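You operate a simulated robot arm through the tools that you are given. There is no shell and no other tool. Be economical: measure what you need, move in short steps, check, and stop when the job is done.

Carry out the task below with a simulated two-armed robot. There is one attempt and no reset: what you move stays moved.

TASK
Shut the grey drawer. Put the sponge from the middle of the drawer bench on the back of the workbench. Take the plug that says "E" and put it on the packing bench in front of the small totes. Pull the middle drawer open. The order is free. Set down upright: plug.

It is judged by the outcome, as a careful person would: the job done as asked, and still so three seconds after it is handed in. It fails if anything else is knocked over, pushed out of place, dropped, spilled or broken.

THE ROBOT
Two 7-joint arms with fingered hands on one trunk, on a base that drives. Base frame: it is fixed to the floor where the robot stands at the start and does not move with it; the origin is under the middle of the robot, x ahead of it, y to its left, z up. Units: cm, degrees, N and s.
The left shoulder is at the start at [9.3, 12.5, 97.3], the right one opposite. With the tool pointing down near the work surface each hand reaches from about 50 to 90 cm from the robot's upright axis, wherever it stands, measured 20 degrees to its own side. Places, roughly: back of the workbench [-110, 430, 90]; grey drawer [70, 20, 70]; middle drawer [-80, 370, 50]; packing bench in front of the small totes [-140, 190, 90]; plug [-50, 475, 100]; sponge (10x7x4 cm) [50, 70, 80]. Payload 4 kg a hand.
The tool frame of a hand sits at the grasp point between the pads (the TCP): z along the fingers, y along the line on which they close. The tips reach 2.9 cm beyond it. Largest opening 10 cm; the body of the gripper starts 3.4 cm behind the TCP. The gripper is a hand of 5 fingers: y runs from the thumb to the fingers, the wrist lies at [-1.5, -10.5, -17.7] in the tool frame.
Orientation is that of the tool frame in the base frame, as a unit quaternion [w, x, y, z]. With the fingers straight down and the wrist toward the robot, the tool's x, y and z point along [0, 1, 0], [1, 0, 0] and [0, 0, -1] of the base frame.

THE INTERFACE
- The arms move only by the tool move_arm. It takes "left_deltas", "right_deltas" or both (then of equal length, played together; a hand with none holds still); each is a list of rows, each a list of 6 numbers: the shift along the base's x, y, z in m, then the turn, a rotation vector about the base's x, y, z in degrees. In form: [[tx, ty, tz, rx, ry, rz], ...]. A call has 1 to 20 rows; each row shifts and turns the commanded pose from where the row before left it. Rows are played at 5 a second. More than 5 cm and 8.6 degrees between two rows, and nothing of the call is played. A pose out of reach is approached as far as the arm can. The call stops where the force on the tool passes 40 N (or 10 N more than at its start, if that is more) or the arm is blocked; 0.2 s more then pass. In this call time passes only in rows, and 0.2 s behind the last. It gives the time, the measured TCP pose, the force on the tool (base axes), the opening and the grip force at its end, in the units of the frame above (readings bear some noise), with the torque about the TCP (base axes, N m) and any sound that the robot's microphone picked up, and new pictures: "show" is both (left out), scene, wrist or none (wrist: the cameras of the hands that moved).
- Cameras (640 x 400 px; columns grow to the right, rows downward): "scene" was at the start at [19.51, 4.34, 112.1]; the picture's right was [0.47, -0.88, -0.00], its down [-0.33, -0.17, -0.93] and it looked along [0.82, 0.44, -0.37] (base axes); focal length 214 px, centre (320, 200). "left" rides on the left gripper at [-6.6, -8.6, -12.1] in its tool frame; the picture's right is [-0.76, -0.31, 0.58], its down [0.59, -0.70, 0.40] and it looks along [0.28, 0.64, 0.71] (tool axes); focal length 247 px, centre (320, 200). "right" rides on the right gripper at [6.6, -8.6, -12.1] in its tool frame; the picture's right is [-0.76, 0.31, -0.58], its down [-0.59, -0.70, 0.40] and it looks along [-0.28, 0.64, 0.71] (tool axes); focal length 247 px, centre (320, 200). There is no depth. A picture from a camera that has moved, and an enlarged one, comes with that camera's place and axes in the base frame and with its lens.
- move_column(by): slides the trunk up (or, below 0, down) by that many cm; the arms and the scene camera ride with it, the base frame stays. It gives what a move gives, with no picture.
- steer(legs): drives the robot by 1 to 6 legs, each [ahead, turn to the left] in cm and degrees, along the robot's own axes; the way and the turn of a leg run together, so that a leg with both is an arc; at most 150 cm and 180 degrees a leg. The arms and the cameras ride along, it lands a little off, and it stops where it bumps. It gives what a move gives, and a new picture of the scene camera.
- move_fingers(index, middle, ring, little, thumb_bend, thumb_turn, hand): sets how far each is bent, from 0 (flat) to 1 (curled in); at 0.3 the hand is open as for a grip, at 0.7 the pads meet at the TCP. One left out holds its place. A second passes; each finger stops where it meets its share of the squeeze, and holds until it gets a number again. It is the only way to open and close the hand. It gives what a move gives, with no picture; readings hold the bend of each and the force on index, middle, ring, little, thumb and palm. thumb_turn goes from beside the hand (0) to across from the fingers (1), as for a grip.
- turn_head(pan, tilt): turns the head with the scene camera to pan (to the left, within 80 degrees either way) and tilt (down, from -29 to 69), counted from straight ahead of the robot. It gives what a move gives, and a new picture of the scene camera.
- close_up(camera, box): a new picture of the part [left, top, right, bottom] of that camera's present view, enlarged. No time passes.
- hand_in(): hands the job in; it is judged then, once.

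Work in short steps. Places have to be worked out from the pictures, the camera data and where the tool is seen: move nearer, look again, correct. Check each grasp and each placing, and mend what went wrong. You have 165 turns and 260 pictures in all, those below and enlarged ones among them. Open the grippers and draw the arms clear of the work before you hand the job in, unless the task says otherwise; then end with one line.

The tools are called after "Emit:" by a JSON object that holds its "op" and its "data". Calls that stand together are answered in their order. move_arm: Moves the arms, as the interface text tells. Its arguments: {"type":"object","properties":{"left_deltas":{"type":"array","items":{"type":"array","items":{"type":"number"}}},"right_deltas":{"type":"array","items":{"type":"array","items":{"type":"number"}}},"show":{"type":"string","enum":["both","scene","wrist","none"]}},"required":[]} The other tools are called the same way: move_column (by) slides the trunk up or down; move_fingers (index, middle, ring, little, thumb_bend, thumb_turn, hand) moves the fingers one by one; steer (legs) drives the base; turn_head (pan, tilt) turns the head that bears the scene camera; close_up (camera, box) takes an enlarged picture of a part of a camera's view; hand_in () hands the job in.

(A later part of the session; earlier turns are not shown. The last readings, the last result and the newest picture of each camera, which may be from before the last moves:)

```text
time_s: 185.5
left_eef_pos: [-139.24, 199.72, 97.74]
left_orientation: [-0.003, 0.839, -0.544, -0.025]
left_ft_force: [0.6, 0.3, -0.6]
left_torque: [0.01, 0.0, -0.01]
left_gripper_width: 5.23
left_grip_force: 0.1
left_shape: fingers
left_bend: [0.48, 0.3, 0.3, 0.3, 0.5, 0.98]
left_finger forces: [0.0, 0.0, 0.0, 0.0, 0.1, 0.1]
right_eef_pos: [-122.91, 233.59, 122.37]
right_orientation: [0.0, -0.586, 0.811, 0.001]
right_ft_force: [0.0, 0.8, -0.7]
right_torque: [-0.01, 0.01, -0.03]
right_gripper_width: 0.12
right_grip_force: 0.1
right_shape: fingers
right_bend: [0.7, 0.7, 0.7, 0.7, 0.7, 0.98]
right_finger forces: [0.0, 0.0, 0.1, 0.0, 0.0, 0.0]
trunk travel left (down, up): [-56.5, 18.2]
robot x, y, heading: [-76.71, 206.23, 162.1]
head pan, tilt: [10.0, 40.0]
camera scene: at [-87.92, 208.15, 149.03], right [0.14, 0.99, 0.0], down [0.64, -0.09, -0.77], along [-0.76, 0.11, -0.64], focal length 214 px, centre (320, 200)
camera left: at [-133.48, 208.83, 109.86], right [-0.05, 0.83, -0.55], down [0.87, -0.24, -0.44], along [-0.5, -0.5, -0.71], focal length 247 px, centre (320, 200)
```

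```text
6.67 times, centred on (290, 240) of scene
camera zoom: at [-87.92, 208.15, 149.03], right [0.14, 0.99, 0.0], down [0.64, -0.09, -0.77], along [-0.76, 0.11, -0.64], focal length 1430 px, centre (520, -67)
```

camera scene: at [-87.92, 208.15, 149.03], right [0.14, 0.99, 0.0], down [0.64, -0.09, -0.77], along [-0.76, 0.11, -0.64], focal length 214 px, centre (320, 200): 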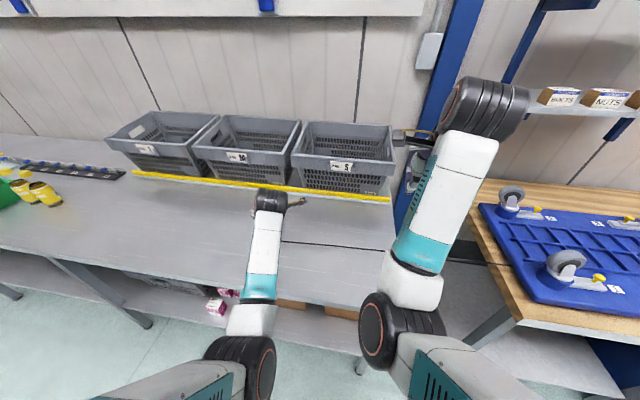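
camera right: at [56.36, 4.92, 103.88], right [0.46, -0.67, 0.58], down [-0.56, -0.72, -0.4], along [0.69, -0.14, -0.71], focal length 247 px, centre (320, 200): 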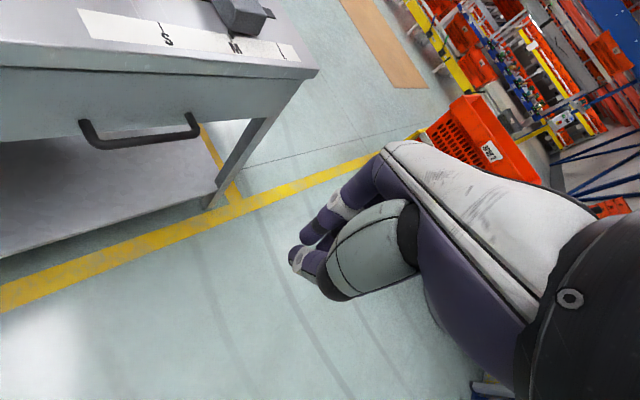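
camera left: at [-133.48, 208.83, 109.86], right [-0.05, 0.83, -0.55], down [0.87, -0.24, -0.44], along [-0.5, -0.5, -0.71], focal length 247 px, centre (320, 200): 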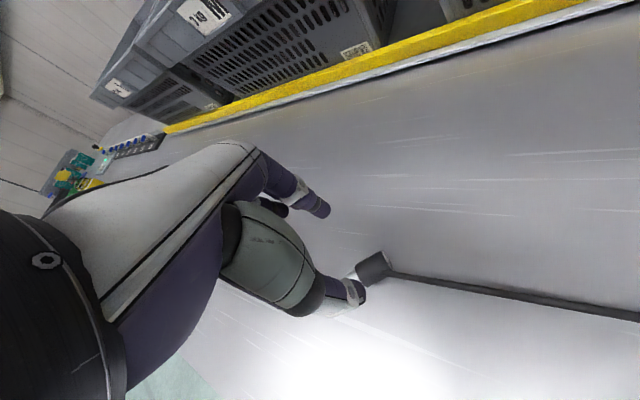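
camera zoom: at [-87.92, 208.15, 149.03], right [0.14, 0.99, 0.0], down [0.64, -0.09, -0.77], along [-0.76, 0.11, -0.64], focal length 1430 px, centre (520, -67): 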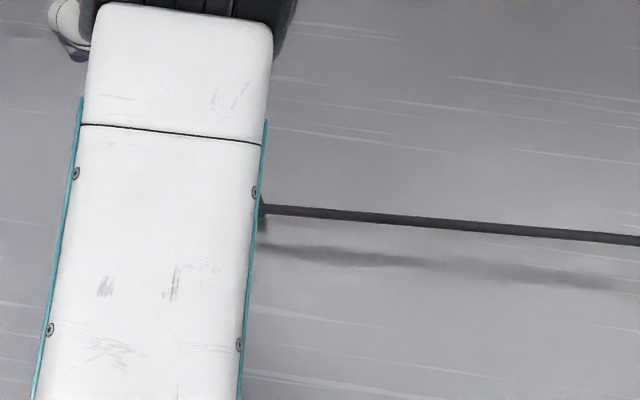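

Plug axis ≈110°. Curl the other three fingers fully out of the way, then yaw −4° and pre-tilt 38° above the plug.

Emit:
{"op": "move_fingers", "data": {"hand": "left", "middle": 1.0, "ring": 1.0, "little": 1.0}}

Emit:
{"op": "move_arm", "data": {"left_deltas": [[0, 0, 0.02, 0, 0, -4], [0, 0, 0.02, -7, -2.7, 0], [0, 0, 0, -7, -2.7, 0], [0, 0, 0, -7, -2.7, 0], [0, 0, 0, -7, -2.7, 0], [-0.007, 0.005, 0, -7, -2.7, 0]]}}

Emit:
{"op": "close_up", "data": {"camera": "scene", "box": [240, 170, 340, 250]}}

```text
time_s: 186.5
left_eef_pos: [-139.17, 199.66, 97.67]
left_orientation: [-0.003, 0.839, -0.544, -0.026]
left_ft_force: [0.3, 0.3, -0.3]
left_torque: [0.01, -0.03, -0.01]
left_gripper_width: 5.23
left_grip_force: 0.1
left_shape: fingers
left_bend: [0.48, 1.0, 1.0, 1.0, 0.5, 0.98]
left_finger forces: [0.0, 0.0, 0.0, 0.1, 0.1, 0.0]
right_eef_pos: [-122.95, 233.63, 122.4]
right_orientation: [0.001, -0.586, 0.81, 0.001]
right_ft_force: [-0.8, -0.2, -0.2]
right_torque: [0.0, 0.01, 0.02]
right_gripper_width: 0.15
right_grip_force: 0.0
right_shape: fingers
right_bend: [0.7, 0.7, 0.7, 0.7, 0.7, 0.98]
right_finger forces: [0.0, 0.0, 0.0, 0.0, 0.1, 0.0]
trunk travel left (down, up): [-56.5, 18.2]
robot x, y, heading: [-76.81, 205.92, 161.8]
head pan, tilt: [10.0, 40.0]
```

```text
time_s: 187.9
left_eef_pos: [-139.85, 199.99, 101.81]
left_orientation: [0.177, 0.779, -0.55, 0.244]
left_ft_force: [-0.3, -0.5, 0.7]
left_torque: [-0.01, -0.01, 0.04]
left_gripper_width: 5.21
left_grip_force: 0.0
left_shape: fingers
left_bend: [0.48, 1.0, 1.0, 1.0, 0.5, 0.98]
left_finger forces: [0.0, 0.0, 0.1, 0.0, 0.0, 0.1]
right_eef_pos: [-123.02, 233.63, 122.27]
right_orientation: [0.001, -0.585, 0.811, 0.001]
right_ft_force: [-0.3, 0.3, -0.3]
right_torque: [-0.04, -0.01, 0.04]
right_gripper_width: 0.13
right_grip_force: 0.0
right_shape: fingers
right_bend: [0.7, 0.7, 0.7, 0.7, 0.7, 0.98]
right_finger forces: [0.0, 0.0, 0.0, 0.0, 0.1, 0.0]
trunk travel left (down, up): [-56.5, 18.2]
robot x, y, heading: [-76.7, 205.98, 162.0]
head pan, tilt: [10.0, 40.0]
camera scene: at [-88.0, 208.18, 149.02], right [0.14, 0.99, 0.0], down [0.64, -0.09, -0.77], along [-0.76, 0.11, -0.64], focal length 214 px, centre (320, 200)
camera left: at [-135.86, 214.58, 107.86], right [0.19, 0.37, -0.91], down [0.9, -0.44, 0.01], along [-0.39, -0.82, -0.42], focal length 247 px, centre (320, 200)
```

scene: 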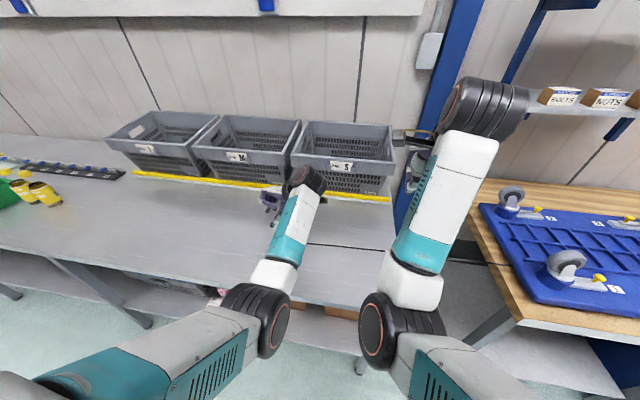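
left: 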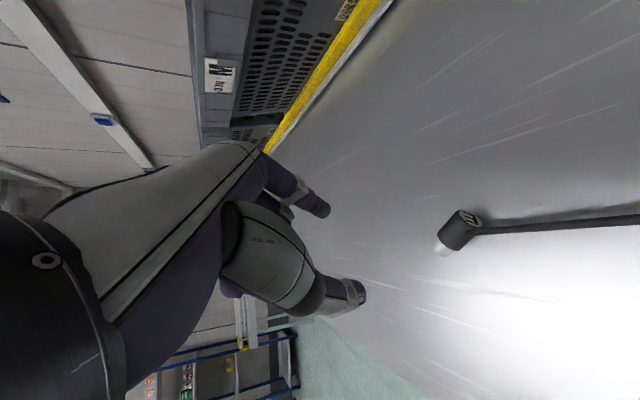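

```text
5.00 times, centred on (290, 210) of scene
camera zoom: at [-88.0, 208.18, 149.02], right [0.14, 0.99, 0.0], down [0.64, -0.09, -0.77], along [-0.76, 0.11, -0.64], focal length 1072 px, centre (470, 150)
```

zoom: 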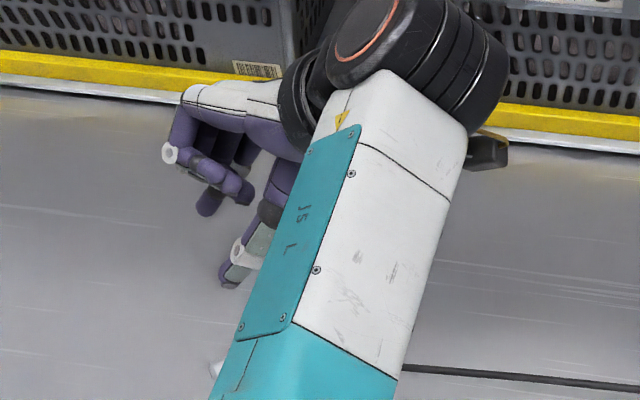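

Hand is tilted 35° and aligned. Descend to the pinch height with force watch.

Emit:
{"op": "move_arm", "data": {"left_deltas": [[0, 0.002, -0.04, 0, 0, 0], [0, 0, -0.04, 0, 0, 0], [0, 0, -0.02, 0, 0, 0], [0, 0, -0.01, 0, 0, 0], [0, 0, -0.006, 0, 0, 0], [0, 0, -0.005, 0, 0, 0]], "show": "wrist"}}

Emit:
{"op": "close_up", "data": {"camera": "left", "box": [260, 160, 420, 320]}}

```text
time_s: 189.3
left_eef_pos: [-139.85, 200.15, 89.68]
left_orientation: [0.176, 0.779, -0.55, 0.244]
left_ft_force: [-0.5, 0.2, -0.2]
left_torque: [-0.01, -0.05, 0.01]
left_gripper_width: 5.21
left_grip_force: 0.0
left_shape: fingers
left_bend: [0.48, 1.0, 1.0, 1.0, 0.5, 0.98]
left_finger forces: [0.0, 0.0, 0.0, 0.0, 0.1, 0.0]
right_eef_pos: [-122.93, 233.68, 122.4]
right_orientation: [0.003, -0.586, 0.811, 0.001]
right_ft_force: [-0.7, 0.8, -0.2]
right_torque: [0.01, -0.03, -0.03]
right_gripper_width: 0.15
right_grip_force: 0.1
right_shape: fingers
right_bend: [0.7, 0.7, 0.7, 0.7, 0.7, 0.98]
right_finger forces: [0.0, 0.0, 0.0, 0.0, 0.1, 0.1]
trunk travel left (down, up): [-56.5, 18.2]
robot x, y, heading: [-76.94, 205.8, 161.7]
head pan, tilt: [10.0, 40.0]
camera left: at [-135.74, 214.73, 95.81], right [0.19, 0.37, -0.91], down [0.9, -0.44, 0.0], along [-0.39, -0.82, -0.42], focal length 247 px, centre (320, 200)
```

left: 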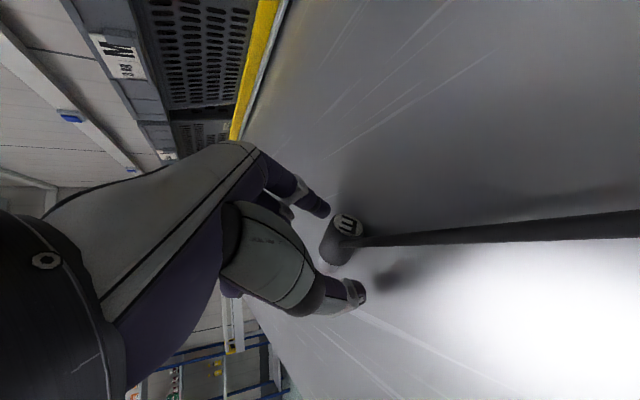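

```text
2.50 times, centred on (340, 240) of left
camera zoom: at [-135.74, 214.73, 95.81], right [0.19, 0.37, -0.91], down [0.9, -0.44, 0.0], along [-0.39, -0.82, -0.42], focal length 617 px, centre (270, 100)
```

zoom: 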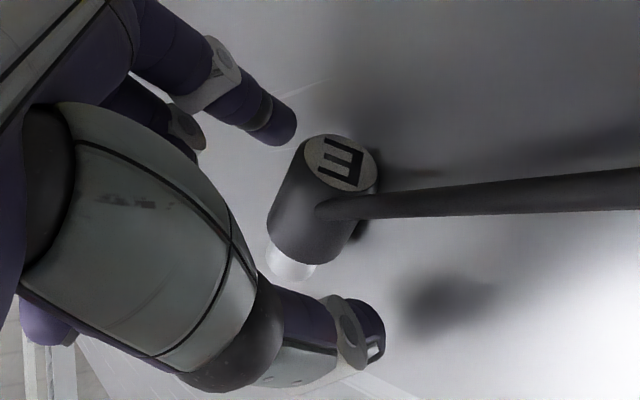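

Both tips straddle the plug body. Lower 0.4 cm and pinch.

Emit:
{"op": "move_arm", "data": {"left_deltas": [[0, 0.002, -0.004, 0, 0, 0]], "show": "none"}}

Emit:
{"op": "move_fingers", "data": {"hand": "left", "index": 0.8, "thumb_bend": 0.8}}

Emit:
{"op": "move_arm", "data": {"left_deltas": [[0, 0, 0.02, 0, 0, 0], [0, 0, 0.03, 0, 0, 0], [0, 0, 0.03, 0, 0, 0]], "show": "none"}}

Emit:
{"op": "close_up", "data": {"camera": "left", "box": [260, 160, 420, 320]}}

```text
time_s: 189.7
left_eef_pos: [-139.68, 200.35, 89.24]
left_orientation: [0.175, 0.779, -0.55, 0.243]
left_ft_force: [-0.1, 0.8, 0.5]
left_torque: [0.01, -0.01, 0.02]
left_gripper_width: 5.21
left_grip_force: 0.0
left_shape: fingers
left_bend: [0.48, 1.0, 1.0, 1.0, 0.5, 0.98]
left_finger forces: [0.0, 0.1, 0.1, 0.1, 0.1, 0.1]
right_eef_pos: [-122.8, 233.7, 122.37]
right_orientation: [0.0, -0.585, 0.811, 0.001]
right_ft_force: [0.0, 0.2, -0.6]
right_torque: [-0.01, 0.0, 0.0]
right_gripper_width: 0.17
right_grip_force: 0.1
right_shape: fingers
right_bend: [0.7, 0.7, 0.7, 0.7, 0.7, 0.98]
right_finger forces: [0.0, 0.1, 0.0, 0.0, 0.1, 0.0]
trunk travel left (down, up): [-56.5, 18.2]
robot x, y, heading: [-76.38, 206.28, 161.8]
head pan, tilt: [10.0, 40.0]
```

```text
time_s: 190.7
left_eef_pos: [-139.72, 200.43, 89.24]
left_orientation: [0.176, 0.779, -0.55, 0.243]
left_ft_force: [-0.3, 0.6, 0.2]
left_torque: [0.0, -0.01, -0.03]
left_gripper_width: 1.83
left_grip_force: 11.7
left_shape: fingers
left_bend: [0.58, 1.0, 1.0, 1.0, 0.64, 0.97]
left_finger forces: [11.4, 0.0, 0.1, 0.1, 11.4, 0.0]
right_eef_pos: [-122.9, 233.61, 122.44]
right_orientation: [0.001, -0.585, 0.811, 0.001]
right_ft_force: [0.2, 0.0, -0.1]
right_torque: [-0.01, -0.01, 0.02]
right_gripper_width: 0.15
right_grip_force: 0.0
right_shape: fingers
right_bend: [0.7, 0.7, 0.7, 0.7, 0.7, 0.98]
right_finger forces: [0.0, 0.0, 0.0, 0.0, 0.0, 0.0]
trunk travel left (down, up): [-56.5, 18.2]
robot x, y, heading: [-77.01, 206.04, 161.7]
head pan, tilt: [10.0, 40.0]
```

```text
time_s: 191.5
left_eef_pos: [-139.66, 200.65, 97.02]
left_orientation: [0.176, 0.779, -0.55, 0.244]
left_ft_force: [0.1, 0.0, 0.5]
left_torque: [0.0, 0.01, -0.01]
left_gripper_width: 1.81
left_grip_force: 11.2
left_shape: fingers
left_bend: [0.58, 1.0, 1.0, 1.0, 0.64, 0.97]
left_finger forces: [11.4, 0.1, 0.0, 0.0, 11.4, 0.1]
right_eef_pos: [-122.87, 233.61, 122.33]
right_orientation: [0.0, -0.585, 0.811, 0.001]
right_ft_force: [-0.4, -0.7, -0.4]
right_torque: [-0.02, -0.04, -0.02]
right_gripper_width: 0.13
right_grip_force: 0.1
right_shape: fingers
right_bend: [0.7, 0.7, 0.7, 0.7, 0.7, 0.98]
right_finger forces: [0.1, 0.1, 0.0, 0.0, 0.1, 0.0]
trunk travel left (down, up): [-56.5, 18.2]
robot x, y, heading: [-76.38, 205.96, 162.1]
head pan, tilt: [10.0, 40.0]
```

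```text
2.50 times, centred on (340, 240) of left
camera zoom: at [-135.56, 215.2, 103.21], right [0.19, 0.37, -0.91], down [0.9, -0.44, 0.01], along [-0.39, -0.82, -0.42], focal length 617 px, centre (270, 100)
```

zoom: 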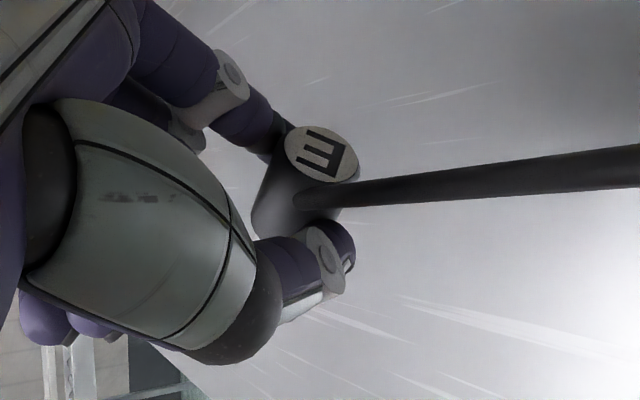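

Held at 11.4 N. Raise and rotate 90° about the closing axis.

Emit:
{"op": "move_arm", "data": {"left_deltas": [[0, 0, 0.04, 0, 0, 0], [0, 0, 0.04, 7.73, 2.73, 0], [0, 0, 0, 7.73, 2.73, 0], [0, 0, 0, 7.73, 2.73, 0], [0, 0, 0, 7.73, 2.73, 0], [0, 0, 0, 7.73, 2.73, 0], [0, 0, 0, 7.73, 2.73, 0], [0, 0, 0, 7.73, 2.73, 0], [0, 0, 0, 7.73, 2.73, 0], [0, 0, 0, 7.73, 2.73, 0], [0, 0, 0, 7.73, 2.73, 0], [0, 0, 0, 7.73, 2.73, 0]]}}

Emit:
{"op": "close_up", "data": {"camera": "scene", "box": [220, 150, 340, 240]}}

Emit:
{"op": "close_up", "data": {"camera": "left", "box": [260, 160, 420, 320]}}

```text
time_s: 194.1
left_eef_pos: [-139.93, 200.52, 105.06]
left_orientation: [-0.267, 0.725, -0.509, -0.38]
left_ft_force: [0.2, -0.2, -1.1]
left_torque: [0.0, 0.01, -0.01]
left_gripper_width: 1.79
left_grip_force: 11.2
left_shape: fingers
left_bend: [0.58, 1.0, 1.0, 1.0, 0.64, 0.97]
left_finger forces: [11.6, 0.0, 0.0, 0.0, 11.3, 0.1]
right_eef_pos: [-122.79, 233.53, 122.44]
right_orientation: [0.001, -0.585, 0.811, 0.001]
right_ft_force: [0.7, -0.3, -1.2]
right_torque: [-0.04, -0.01, 0.0]
right_gripper_width: 0.14
right_grip_force: 0.0
right_shape: fingers
right_bend: [0.7, 0.7, 0.7, 0.7, 0.7, 0.98]
right_finger forces: [0.0, 0.1, 0.0, 0.0, 0.0, 0.0]
trunk travel left (down, up): [-56.5, 18.2]
robot x, y, heading: [-76.66, 206.07, 161.7]
head pan, tilt: [10.0, 40.0]
camera scene: at [-87.93, 208.07, 149.03], right [0.14, 0.99, 0.0], down [0.64, -0.09, -0.77], along [-0.76, 0.11, -0.64], focal length 214 px, centre (320, 200)
camera left: at [-129.67, 197.53, 117.52], right [-0.02, 0.95, 0.3], down [0.66, 0.23, -0.71], along [-0.75, 0.18, -0.64], focal length 247 px, centre (320, 200)
```

scene: 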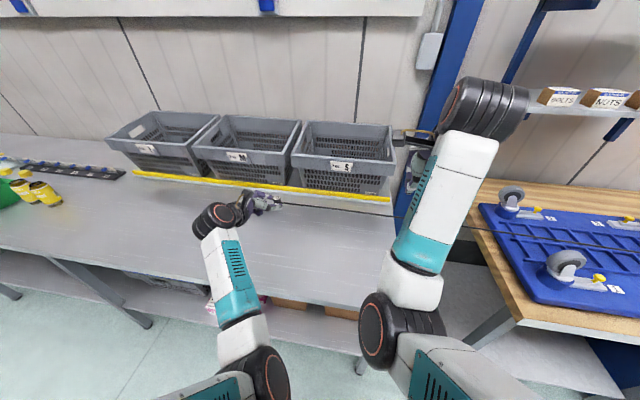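
left: 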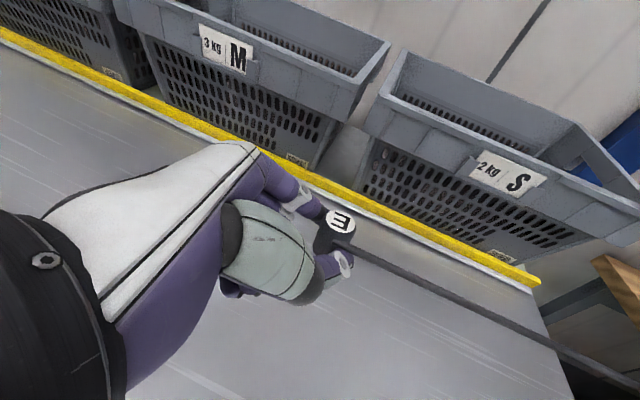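

```text
4.44 times, centred on (280, 195) of scene
camera zoom: at [-87.93, 208.07, 149.03], right [0.14, 0.99, 0.0], down [0.64, -0.09, -0.77], along [-0.76, 0.11, -0.64], focal length 953 px, centre (498, 222)
```

zoom: 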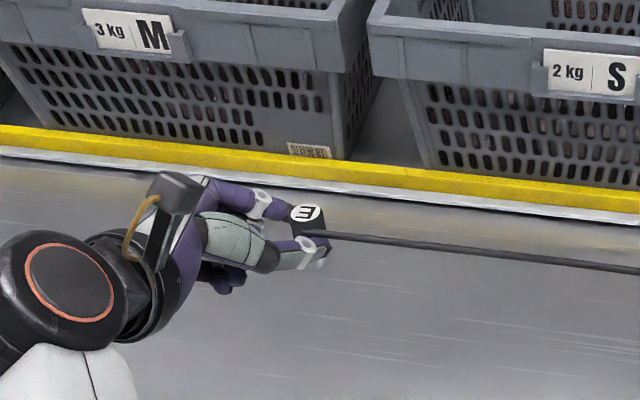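

```text
2.50 times, centred on (340, 240) of left
camera zoom: at [-129.67, 197.53, 117.52], right [-0.02, 0.95, 0.3], down [0.66, 0.23, -0.71], along [-0.75, 0.18, -0.64], focal length 617 px, centre (270, 100)
```

zoom: 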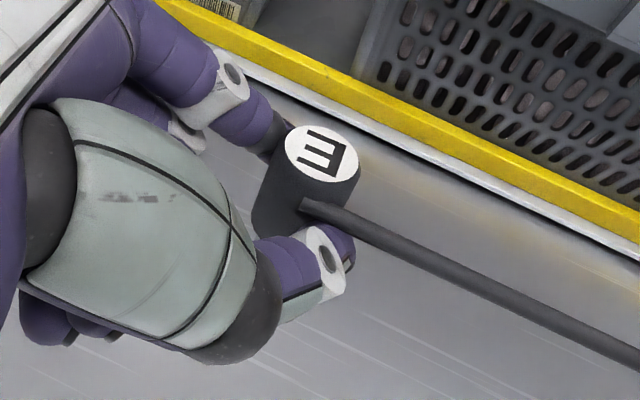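

The plug is upright within a few degrees. Shift slightly toward the S tote and lower to ~2 cm above the table.

Emit:
{"op": "move_arm", "data": {"left_deltas": [[-0.005, 0.025, -0.03, 0, 0, 0], [-0.005, 0.025, -0.03, 0, 0, 0], [0, 0, -0.03, 0, 0, 0], [0, 0, -0.03, 0, 0, 0], [0, 0, -0.015, 0, 0, 0]]}}

Emit:
{"op": "close_up", "data": {"camera": "scene", "box": [240, 190, 340, 265]}}

```text
time_s: 195.3
left_eef_pos: [-140.79, 205.41, 91.66]
left_orientation: [-0.267, 0.726, -0.508, -0.379]
left_ft_force: [0.6, 0.8, -0.7]
left_torque: [0.01, -0.01, -0.01]
left_gripper_width: 1.81
left_grip_force: 11.6
left_shape: fingers
left_bend: [0.58, 1.0, 1.0, 1.0, 0.64, 0.97]
left_finger forces: [11.4, 0.0, 0.0, 0.1, 11.6, 0.0]
right_eef_pos: [-122.95, 233.61, 122.34]
right_orientation: [0.002, -0.586, 0.81, 0.001]
right_ft_force: [-1.1, 0.2, -0.1]
right_torque: [-0.02, -0.01, 0.02]
right_gripper_width: 0.15
right_grip_force: 0.0
right_shape: fingers
right_bend: [0.7, 0.7, 0.7, 0.7, 0.7, 0.98]
right_finger forces: [0.1, 0.0, 0.0, 0.0, 0.0, 0.2]
trunk travel left (down, up): [-56.5, 18.2]
robot x, y, heading: [-76.71, 206.11, 161.8]
head pan, tilt: [10.0, 40.0]
camera scene: at [-87.94, 208.09, 149.03], right [0.14, 0.99, 0.0], down [0.64, -0.09, -0.77], along [-0.76, 0.11, -0.64], focal length 214 px, centre (320, 200)
camera left: at [-130.63, 202.46, 104.08], right [-0.02, 0.96, 0.29], down [0.66, 0.23, -0.71], along [-0.75, 0.18, -0.64], focal length 247 px, centre (320, 200)
```

scene: 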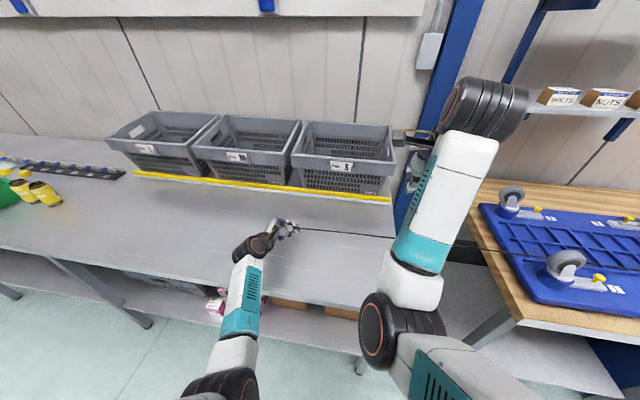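
left: 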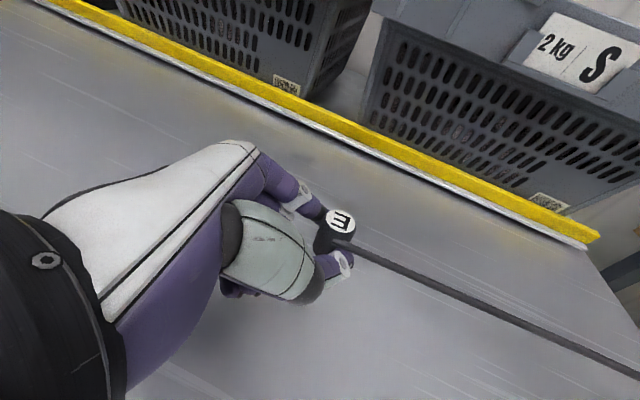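

```text
5.33 times, centred on (290, 228) of scene
camera zoom: at [-87.94, 208.09, 149.03], right [0.14, 0.99, 0.0], down [0.64, -0.09, -0.77], along [-0.76, 0.11, -0.64], focal length 1144 px, centre (480, 53)
```

zoom: 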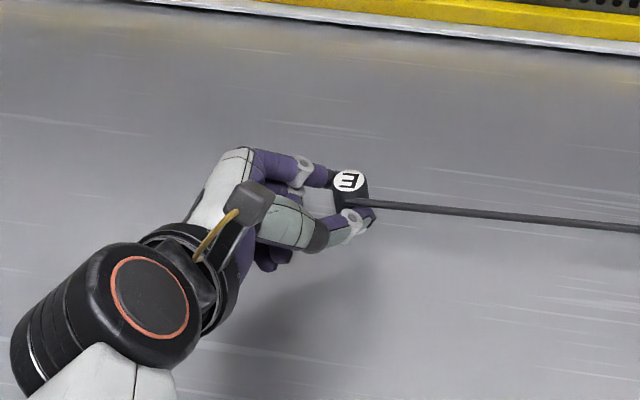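

Directly in front of the S tote's left part. Creep down until the pin touches.

Emit:
{"op": "move_arm", "data": {"left_deltas": [[0, 0, -0.006, 0, 0, 0], [0, 0, -0.005, 0, 0, 0], [0, 0, -0.004, 0, 0, 0]], "show": "none"}}

```text
time_s: 196.1
left_eef_pos: [-140.81, 205.5, 90.17]
left_orientation: [-0.267, 0.725, -0.508, -0.38]
left_ft_force: [0.1, 0.9, -0.2]
left_torque: [0.0, -0.02, 0.03]
left_gripper_width: 1.77
left_grip_force: 11.0
left_shape: fingers
left_bend: [0.58, 1.0, 1.0, 1.0, 0.64, 0.97]
left_finger forces: [11.5, 0.0, 0.1, 0.1, 11.5, 0.0]
right_eef_pos: [-122.78, 233.67, 122.48]
right_orientation: [0.001, -0.586, 0.811, 0.001]
right_ft_force: [0.4, 0.0, 0.6]
right_torque: [0.0, 0.01, 0.02]
right_gripper_width: 0.15
right_grip_force: 0.0
right_shape: fingers
right_bend: [0.7, 0.7, 0.7, 0.7, 0.7, 0.98]
right_finger forces: [0.1, 0.0, 0.1, 0.0, 0.1, 0.0]
trunk travel left (down, up): [-56.5, 18.2]
robot x, y, heading: [-76.62, 205.76, 161.8]
head pan, tilt: [10.0, 40.0]
```

No contact yet; continue in 3 mm steps.

Emit:
{"op": "move_arm", "data": {"left_deltas": [[0, 0, -0.003, 0, 0, 0], [0, 0, -0.003, 0, 0, 0], [0, 0, -0.003, 0, 0, 0]], "show": "none"}}

Emit:
{"op": "close_up", "data": {"camera": "left", "box": [260, 160, 420, 320]}}

```text
time_s: 196.9
left_eef_pos: [-140.93, 205.43, 89.59]
left_orientation: [-0.266, 0.724, -0.509, -0.381]
left_ft_force: [1.1, -0.3, 6.6]
left_torque: [0.1, 0.11, 0.0]
left_gripper_width: 1.78
left_grip_force: 12.1
left_shape: fingers
left_bend: [0.57, 1.0, 1.0, 1.0, 0.65, 0.96]
left_finger forces: [11.6, 0.0, 0.0, 0.1, 12.4, 0.0]
right_eef_pos: [-122.76, 233.6, 122.44]
right_orientation: [0.001, -0.585, 0.811, 0.002]
right_ft_force: [-0.2, 0.6, 0.1]
right_torque: [0.02, 0.03, 0.04]
right_gripper_width: 0.13
right_grip_force: 0.1
right_shape: fingers
right_bend: [0.7, 0.7, 0.7, 0.7, 0.7, 0.98]
right_finger forces: [0.1, 0.0, 0.0, 0.1, 0.0, 0.0]
trunk travel left (down, up): [-56.5, 18.2]
robot x, y, heading: [-76.8, 206.14, 161.5]
head pan, tilt: [10.0, 40.0]
```

```text
2.50 times, centred on (340, 240) of left
camera zoom: at [-130.66, 202.67, 101.84], right [-0.02, 0.96, 0.3], down [0.66, 0.23, -0.71], along [-0.75, 0.18, -0.64], focal length 617 px, centre (270, 100)
```

zoom: 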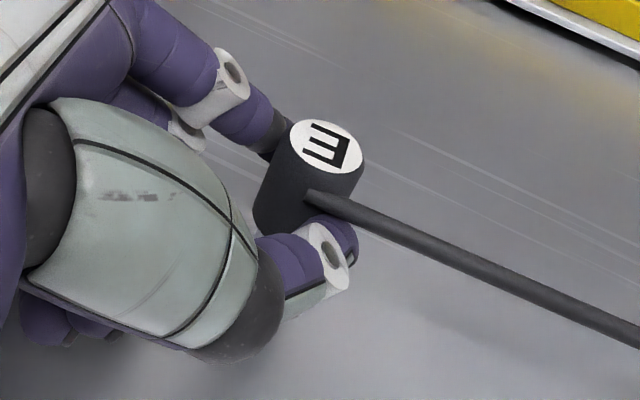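

Pin contact at 6.6 N, as predicted. Relieve 2 mm and open index and thumb slightly together.

Emit:
{"op": "move_arm", "data": {"left_deltas": [[0, 0, 0.002, 0, 0, 0]], "show": "none"}}

Emit:
{"op": "move_fingers", "data": {"hand": "left", "index": 0.53, "thumb_bend": 0.58}}

Emit:
{"op": "close_up", "data": {"camera": "left", "box": [260, 160, 420, 320]}}

```text
time_s: 197.3
left_eef_pos: [-140.88, 205.47, 89.55]
left_orientation: [-0.267, 0.726, -0.509, -0.378]
left_ft_force: [0.3, 0.2, 3.3]
left_torque: [0.05, 0.06, -0.01]
left_gripper_width: 1.8
left_grip_force: 11.9
left_shape: fingers
left_bend: [0.57, 1.0, 1.0, 1.0, 0.65, 0.97]
left_finger forces: [11.7, 0.0, 0.1, 0.0, 12.0, 0.1]
right_eef_pos: [-122.86, 233.67, 122.41]
right_orientation: [0.001, -0.585, 0.811, 0.001]
right_ft_force: [0.2, 0.4, -0.2]
right_torque: [0.01, 0.0, -0.02]
right_gripper_width: 0.15
right_grip_force: 0.0
right_shape: fingers
right_bend: [0.7, 0.7, 0.7, 0.7, 0.7, 0.98]
right_finger forces: [0.0, 0.1, 0.0, 0.0, 0.1, 0.0]
trunk travel left (down, up): [-56.5, 18.2]
robot x, y, heading: [-76.82, 206.16, 161.8]
head pan, tilt: [10.0, 40.0]
```

```text
time_s: 198.3
left_eef_pos: [-140.91, 205.45, 89.65]
left_orientation: [-0.267, 0.725, -0.508, -0.38]
left_ft_force: [0.7, 0.2, -0.4]
left_torque: [-0.01, 0.03, 0.0]
left_gripper_width: 3.74
left_grip_force: 0.1
left_shape: fingers
left_bend: [0.53, 1.0, 1.0, 1.0, 0.57, 0.97]
left_finger forces: [0.1, 0.0, 0.0, 0.0, 0.0, 0.0]
right_eef_pos: [-122.96, 233.68, 122.43]
right_orientation: [0.001, -0.586, 0.811, 0.001]
right_ft_force: [-0.4, 0.0, 0.6]
right_torque: [0.02, -0.02, 0.0]
right_gripper_width: 0.15
right_grip_force: 0.0
right_shape: fingers
right_bend: [0.7, 0.7, 0.7, 0.7, 0.7, 0.98]
right_finger forces: [0.0, 0.1, 0.1, 0.0, 0.0, 0.0]
trunk travel left (down, up): [-56.5, 18.2]
robot x, y, heading: [-76.52, 206.05, 161.5]
head pan, tilt: [10.0, 40.0]
```

```text
2.50 times, centred on (340, 240) of left
camera zoom: at [-130.73, 202.66, 101.94], right [-0.02, 0.96, 0.29], down [0.66, 0.23, -0.71], along [-0.75, 0.18, -0.64], focal length 617 px, centre (270, 100)
```

zoom: 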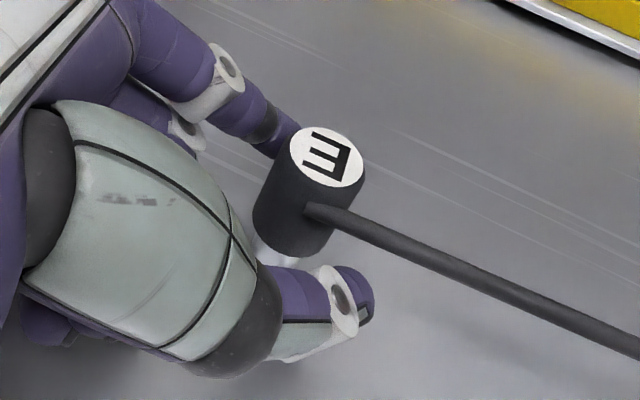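

The plug stands on its own. Open wider, then retreat along the finger direction.

Emit:
{"op": "move_fingers", "data": {"hand": "left", "index": 0.42, "thumb_bend": 0.47}}

Emit:
{"op": "move_arm", "data": {"left_deltas": [[0.0028, -0.0077, 0.0057, 0, 0, 0], [0.0056, -0.0155, 0.0114, 0, 0, 0], [0.0084, -0.023, 0.017, 0, 0, 0], [0.011, -0.031, 0.023, 0, 0, 0], [0.011, -0.031, 0.023, 0, 0, 0], [0.011, -0.031, 0.023, 0, 0, 0]]}}

Emit:
{"op": "close_up", "data": {"camera": "scene", "box": [240, 180, 360, 270]}}

```text
time_s: 199.3
left_eef_pos: [-140.88, 205.43, 89.66]
left_orientation: [-0.267, 0.725, -0.509, -0.379]
left_ft_force: [0.1, 0.3, -1.5]
left_torque: [-0.01, -0.02, 0.01]
left_gripper_width: 6.32
left_grip_force: 0.1
left_shape: fingers
left_bend: [0.42, 1.0, 1.0, 1.0, 0.47, 0.97]
left_finger forces: [0.0, 0.0, 0.1, 0.1, 0.0, 0.0]
right_eef_pos: [-122.75, 233.69, 122.42]
right_orientation: [0.002, -0.585, 0.811, 0.0]
right_ft_force: [0.9, -0.2, 0.7]
right_torque: [-0.03, -0.02, -0.02]
right_gripper_width: 0.15
right_grip_force: 0.0
right_shape: fingers
right_bend: [0.7, 0.7, 0.7, 0.7, 0.7, 0.98]
right_finger forces: [0.1, 0.0, 0.1, 0.0, 0.0, 0.0]
trunk travel left (down, up): [-56.5, 18.2]
robot x, y, heading: [-76.7, 205.79, 161.8]
head pan, tilt: [10.0, 40.0]
```

```text
time_s: 200.7
left_eef_pos: [-136.04, 191.75, 99.91]
left_orientation: [-0.267, 0.725, -0.509, -0.379]
left_ft_force: [0.0, 0.2, 0.1]
left_torque: [0.0, -0.05, 0.03]
left_gripper_width: 6.29
left_grip_force: 0.0
left_shape: fingers
left_bend: [0.42, 1.0, 1.0, 1.0, 0.47, 0.98]
left_finger forces: [0.0, 0.0, 0.0, 0.1, 0.0, 0.1]
right_eef_pos: [-122.74, 233.58, 122.46]
right_orientation: [0.001, -0.586, 0.81, 0.001]
right_ft_force: [0.5, 0.4, -0.1]
right_torque: [0.01, 0.01, 0.0]
right_gripper_width: 0.15
right_grip_force: 0.0
right_shape: fingers
right_bend: [0.7, 0.7, 0.7, 0.7, 0.7, 0.98]
right_finger forces: [0.0, 0.0, 0.0, 0.0, 0.0, 0.0]
trunk travel left (down, up): [-56.5, 18.2]
robot x, y, heading: [-76.83, 206.06, 161.9]
head pan, tilt: [10.0, 40.0]
camera scene: at [-87.89, 207.99, 149.03], right [0.14, 0.99, 0.0], down [0.64, -0.09, -0.77], along [-0.76, 0.11, -0.64], focal length 214 px, centre (320, 200)
camera left: at [-125.85, 188.94, 112.28], right [-0.02, 0.96, 0.29], down [0.67, 0.23, -0.71], along [-0.75, 0.18, -0.64], focal length 247 px, centre (320, 200)
```

scene: 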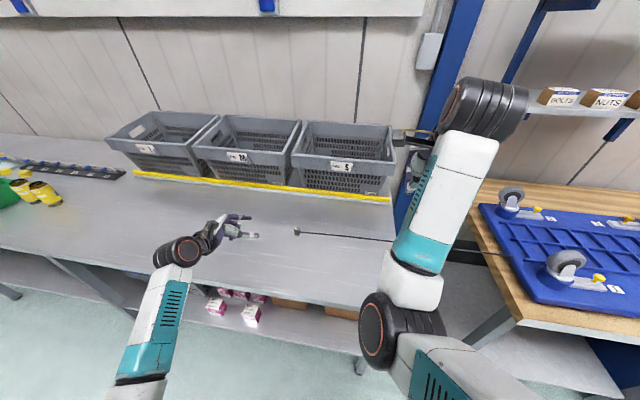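
left: 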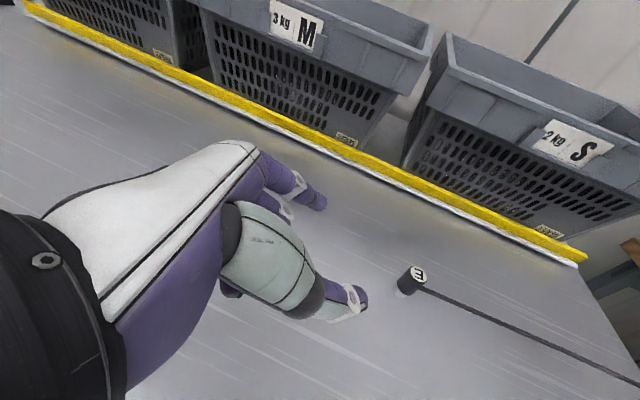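

```text
4.44 times, centred on (300, 225) of scene
camera zoom: at [-87.89, 207.99, 149.03], right [0.14, 0.99, 0.0], down [0.64, -0.09, -0.77], along [-0.76, 0.11, -0.64], focal length 953 px, centre (409, 89)
```

zoom: 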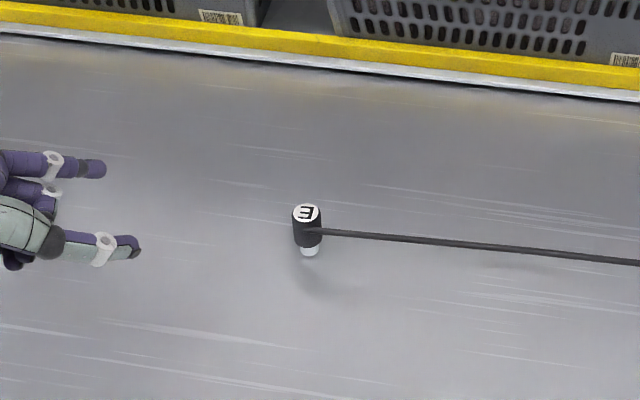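

The plug stands upright in front of the S tote. Now raise and straighten the left hand clear of everything.

Emit:
{"op": "move_arm", "data": {"left_deltas": [[0.01, -0.01, 0.03, 0, 0, 0], [0.01, -0.01, 0.03, 0, 0, 0], [0.01, 0, 0.03, -7.7, -2.7, 0], [0.01, 0, 0.02, -7.7, -2.7, 0], [0.01, 0, 0, -7.7, -2.7, 0], [0.01, 0, 0, -7.7, -2.7, 0], [0, 0, 0, -7.7, -2.7, 0], [0, 0, 0, -7.7, -2.7, -5], [0, 0, 0, -5, -1.5, -6]], "show": "none"}}

Emit:
{"op": "steer", "data": {"legs": [[-40, 0], [0, -82]]}}

```text
refused: row 8 steps farther than a row can; nothing moved
```

```text
time_s: 206.7
left_eef_pos: [-61.91, 250.35, 99.95]
left_orientation: [0.451, -0.215, 0.859, 0.111]
left_ft_force: [0.1, -0.2, -0.2]
left_torque: [0.01, 0.04, -0.02]
left_gripper_width: 6.35
left_grip_force: 0.2
left_shape: fingers
left_bend: [0.42, 1.0, 1.0, 1.0, 0.47, 0.98]
left_finger forces: [0.0, 0.0, 0.0, 0.1, 0.0, 0.1]
right_eef_pos: [-18.6, 243.26, 122.48]
right_orientation: [0.002, 0.089, 0.996, 0.001]
right_ft_force: [-0.2, 0.1, 0.7]
right_torque: [0.0, 0.06, -0.01]
right_gripper_width: 0.15
right_grip_force: 0.1
right_shape: fingers
right_bend: [0.7, 0.7, 0.7, 0.7, 0.7, 0.98]
right_finger forces: [0.0, 0.1, 0.0, 0.1, 0.0, 0.1]
trunk travel left (down, up): [-56.5, 18.2]
robot x, y, heading: [-39.33, 193.38, 80.1]
head pan, tilt: [10.0, 40.0]
camera scene: at [-38.94, 204.98, 149.03], right [1.0, 0.0, 0.0], down [0.0, -0.64, -0.77], along [0.0, 0.77, -0.64], focal length 214 px, centre (320, 200)
```

scene: 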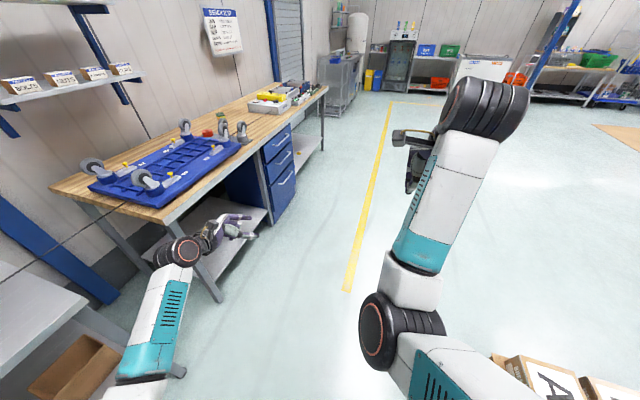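

The arm rows were refused but the drive ran; check that the plug is still standing.

Emit:
{"op": "turn_head", "data": {"pan": 75, "tilt": 30}}

Emit:
{"op": "close_up", "data": {"camera": "scene", "box": [220, 130, 420, 260]}}

```text
time_s: 208.1
left_eef_pos: [-61.89, 250.28, 99.95]
left_orientation: [0.451, -0.215, 0.859, 0.111]
left_ft_force: [-0.6, -0.1, -0.8]
left_torque: [0.0, 0.04, -0.03]
left_gripper_width: 6.32
left_grip_force: 0.0
left_shape: fingers
left_bend: [0.42, 1.0, 1.0, 1.0, 0.47, 0.98]
left_finger forces: [0.0, 0.1, 0.1, 0.0, 0.0, 0.1]
right_eef_pos: [-18.72, 243.2, 122.33]
right_orientation: [0.002, 0.088, 0.996, 0.0]
right_ft_force: [-0.4, -0.3, -0.8]
right_torque: [-0.03, 0.01, 0.0]
right_gripper_width: 0.13
right_grip_force: 0.2
right_shape: fingers
right_bend: [0.7, 0.7, 0.7, 0.7, 0.7, 0.98]
right_finger forces: [0.1, 0.0, 0.1, 0.0, 0.0, 0.0]
trunk travel left (down, up): [-56.5, 18.2]
robot x, y, heading: [-39.75, 193.46, 80.0]
head pan, tilt: [75.0, 30.0]
camera scene: at [-47.14, 200.31, 150.56], right [0.42, 0.91, 0.0], down [0.45, -0.21, -0.87], along [-0.78, 0.37, -0.5], focal length 214 px, centre (320, 200)
```

scene: 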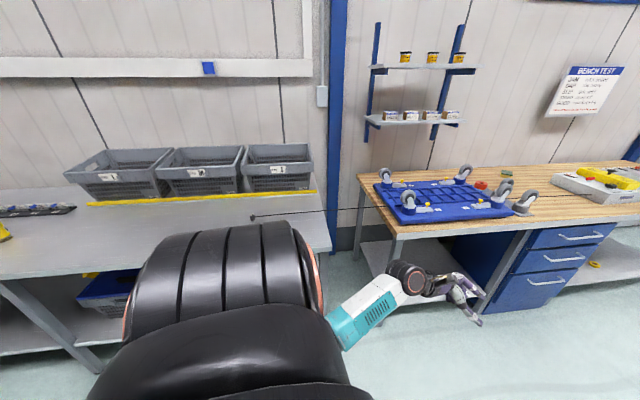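

```text
3.08 times, centred on (320, 195) of scene
camera zoom: at [-47.14, 200.31, 150.56], right [0.42, 0.91, 0.0], down [0.45, -0.21, -0.87], along [-0.78, 0.37, -0.5], focal length 660 px, centre (320, 215)
```

zoom: 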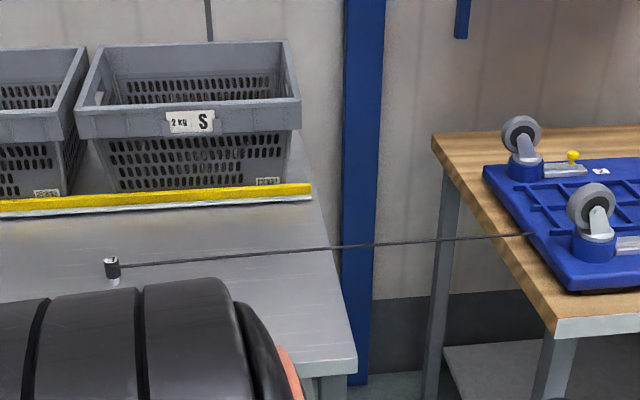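

Plug still stands, sponge in place. Raise and straighten the left arm, then drive to the drawers (middle handle ≈(-69.6,371.6,56)).

Emit:
{"op": "move_arm", "data": {"left_deltas": [[0.01, 0, 0.04, 0, 0, 0], [0.01, 0, 0.04, 0, 0, 0], [0.0, 0, 0.04, -3.7, 7.1, 0], [0, 0, 0.04, -3.7, 7.1, 0], [0, 0, 0.0, -3.7, 7.1, 0], [0, 0, 0, -3.7, 7.1, 0], [0, 0, 0, -3.7, 7.1, 0], [0, 0, 0, -3.7, 7.1, 0], [0, 0, 0, -3.2, 6.2, 0]], "show": "none"}}

Emit:
{"op": "turn_head", "data": {"pan": 0, "tilt": 40}}

```text
time_s: 210.1
left_eef_pos: [-59.83, 250.39, 115.87]
left_orientation: [0.0, -0.241, 0.97, 0.003]
left_ft_force: [-0.5, 0.2, 0.3]
left_torque: [-0.02, 0.01, -0.01]
left_gripper_width: 6.35
left_grip_force: 0.0
left_shape: fingers
left_bend: [0.42, 1.0, 1.0, 1.0, 0.47, 0.98]
left_finger forces: [0.1, 0.0, 0.0, 0.0, 0.0, 0.0]
right_eef_pos: [-18.66, 243.31, 122.43]
right_orientation: [0.001, 0.088, 0.996, 0.0]
right_ft_force: [0.0, 0.7, 1.0]
right_torque: [0.02, 0.0, -0.01]
right_gripper_width: 0.15
right_grip_force: 0.0
right_shape: fingers
right_bend: [0.7, 0.7, 0.7, 0.7, 0.7, 0.98]
right_finger forces: [0.0, 0.0, 0.0, 0.0, 0.1, 0.1]
trunk travel left (down, up): [-56.5, 18.2]
robot x, y, heading: [-39.47, 193.68, 80.3]
head pan, tilt: [75.0, 30.0]
```

```text
time_s: 211.5
left_eef_pos: [-59.94, 250.36, 115.81]
left_orientation: [0.002, -0.24, 0.971, 0.003]
left_ft_force: [-0.2, 0.7, -0.6]
left_torque: [0.03, -0.02, 0.04]
left_gripper_width: 6.3
left_grip_force: 0.0
left_shape: fingers
left_bend: [0.42, 1.0, 1.0, 1.0, 0.47, 0.98]
left_finger forces: [0.0, 0.0, 0.0, 0.0, 0.1, 0.1]
right_eef_pos: [-18.74, 243.24, 122.33]
right_orientation: [0.001, 0.089, 0.996, 0.001]
right_ft_force: [-0.1, 0.7, -0.4]
right_torque: [-0.04, 0.04, -0.05]
right_gripper_width: 0.15
right_grip_force: 0.0
right_shape: fingers
right_bend: [0.7, 0.7, 0.7, 0.7, 0.7, 0.98]
right_finger forces: [0.0, 0.1, 0.0, 0.1, 0.0, 0.1]
trunk travel left (down, up): [-56.5, 18.2]
robot x, y, heading: [-39.36, 193.64, 80.0]
head pan, tilt: [0.0, 40.0]
camera scene: at [-37.48, 204.85, 149.03], right [0.98, -0.17, 0.0], down [-0.11, -0.63, -0.77], along [0.13, 0.75, -0.64], focal length 214 px, centre (320, 200)
```

scene: 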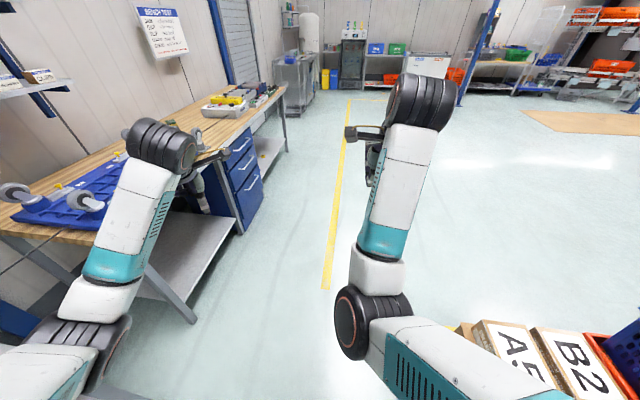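

Drive along the corridor and turn to face the drawers.

Emit:
{"op": "steer", "data": {"legs": [[146, -1], [0, 83]]}}

Emit:
{"op": "turn_head", "data": {"pan": 0, "tilt": 55}}

```text
time_s: 222.4
left_eef_pos: [-69.87, 325.55, 115.9]
left_orientation: [0.001, 0.809, -0.588, -0.004]
left_ft_force: [0.4, 0.2, -0.4]
left_torque: [-0.02, 0.02, -0.04]
left_gripper_width: 6.35
left_grip_force: 0.1
left_shape: fingers
left_bend: [0.42, 1.0, 1.0, 1.0, 0.47, 0.98]
left_finger forces: [0.1, 0.0, 0.0, 0.1, 0.1, 0.0]
right_eef_pos: [-55.79, 364.93, 122.32]
right_orientation: [0.001, -0.574, 0.819, 0.001]
right_ft_force: [-0.1, 0.8, 0.6]
right_torque: [-0.01, 0.0, 0.01]
right_gripper_width: 0.12
right_grip_force: 0.1
right_shape: fingers
right_bend: [0.7, 0.7, 0.7, 0.7, 0.7, 0.98]
right_finger forces: [0.0, 0.0, 0.0, 0.1, 0.0, 0.0]
trunk travel left (down, up): [-56.5, 18.2]
robot x, y, heading: [-10.32, 336.21, 160.3]
head pan, tilt: [0.0, 40.0]
camera scene: at [-21.21, 339.79, 149.03], right [0.34, 0.94, 0.0], down [0.6, -0.22, -0.77], along [-0.72, 0.26, -0.64], focal length 214 px, centre (320, 200)
```

scene: 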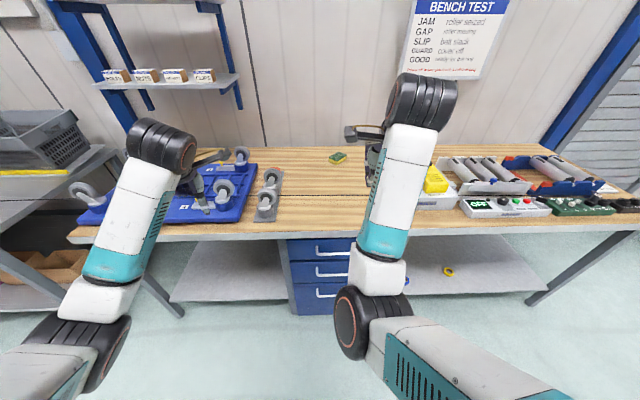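

```text
time_s: 223.2
left_eef_pos: [-69.87, 325.54, 115.93]
left_orientation: [0.001, 0.809, -0.587, -0.004]
left_ft_force: [0.4, 0.8, 0.1]
left_torque: [-0.03, -0.05, -0.01]
left_gripper_width: 6.31
left_grip_force: 0.0
left_shape: fingers
left_bend: [0.42, 1.0, 1.0, 1.0, 0.47, 0.98]
left_finger forces: [0.0, 0.0, 0.0, 0.1, 0.0, 0.0]
right_eef_pos: [-55.81, 364.83, 122.46]
right_orientation: [0.002, -0.574, 0.819, 0.001]
right_ft_force: [0.3, 0.4, 0.6]
right_torque: [0.0, 0.0, -0.02]
right_gripper_width: 0.13
right_grip_force: 0.0
right_shape: fingers
right_bend: [0.7, 0.7, 0.7, 0.7, 0.7, 0.98]
right_finger forces: [0.1, 0.0, 0.0, 0.0, 0.0, 0.0]
trunk travel left (down, up): [-56.5, 18.2]
robot x, y, heading: [-10.58, 335.64, 160.1]
head pan, tilt: [0.0, 55.0]
camera scene: at [-20.0, 339.36, 146.96], right [0.34, 0.94, 0.0], down [0.77, -0.28, -0.57], along [-0.54, 0.2, -0.82], focal length 214 px, centre (320, 200)
```

scene: 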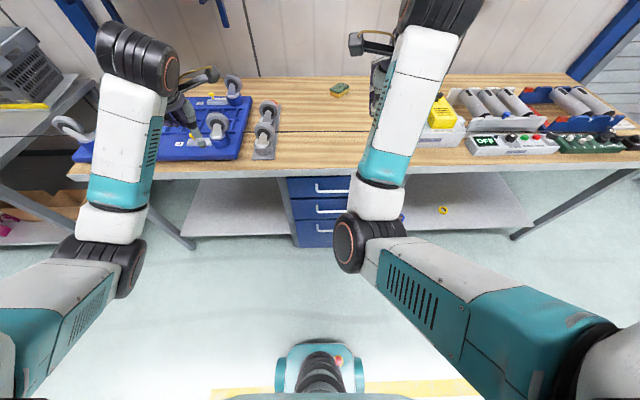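

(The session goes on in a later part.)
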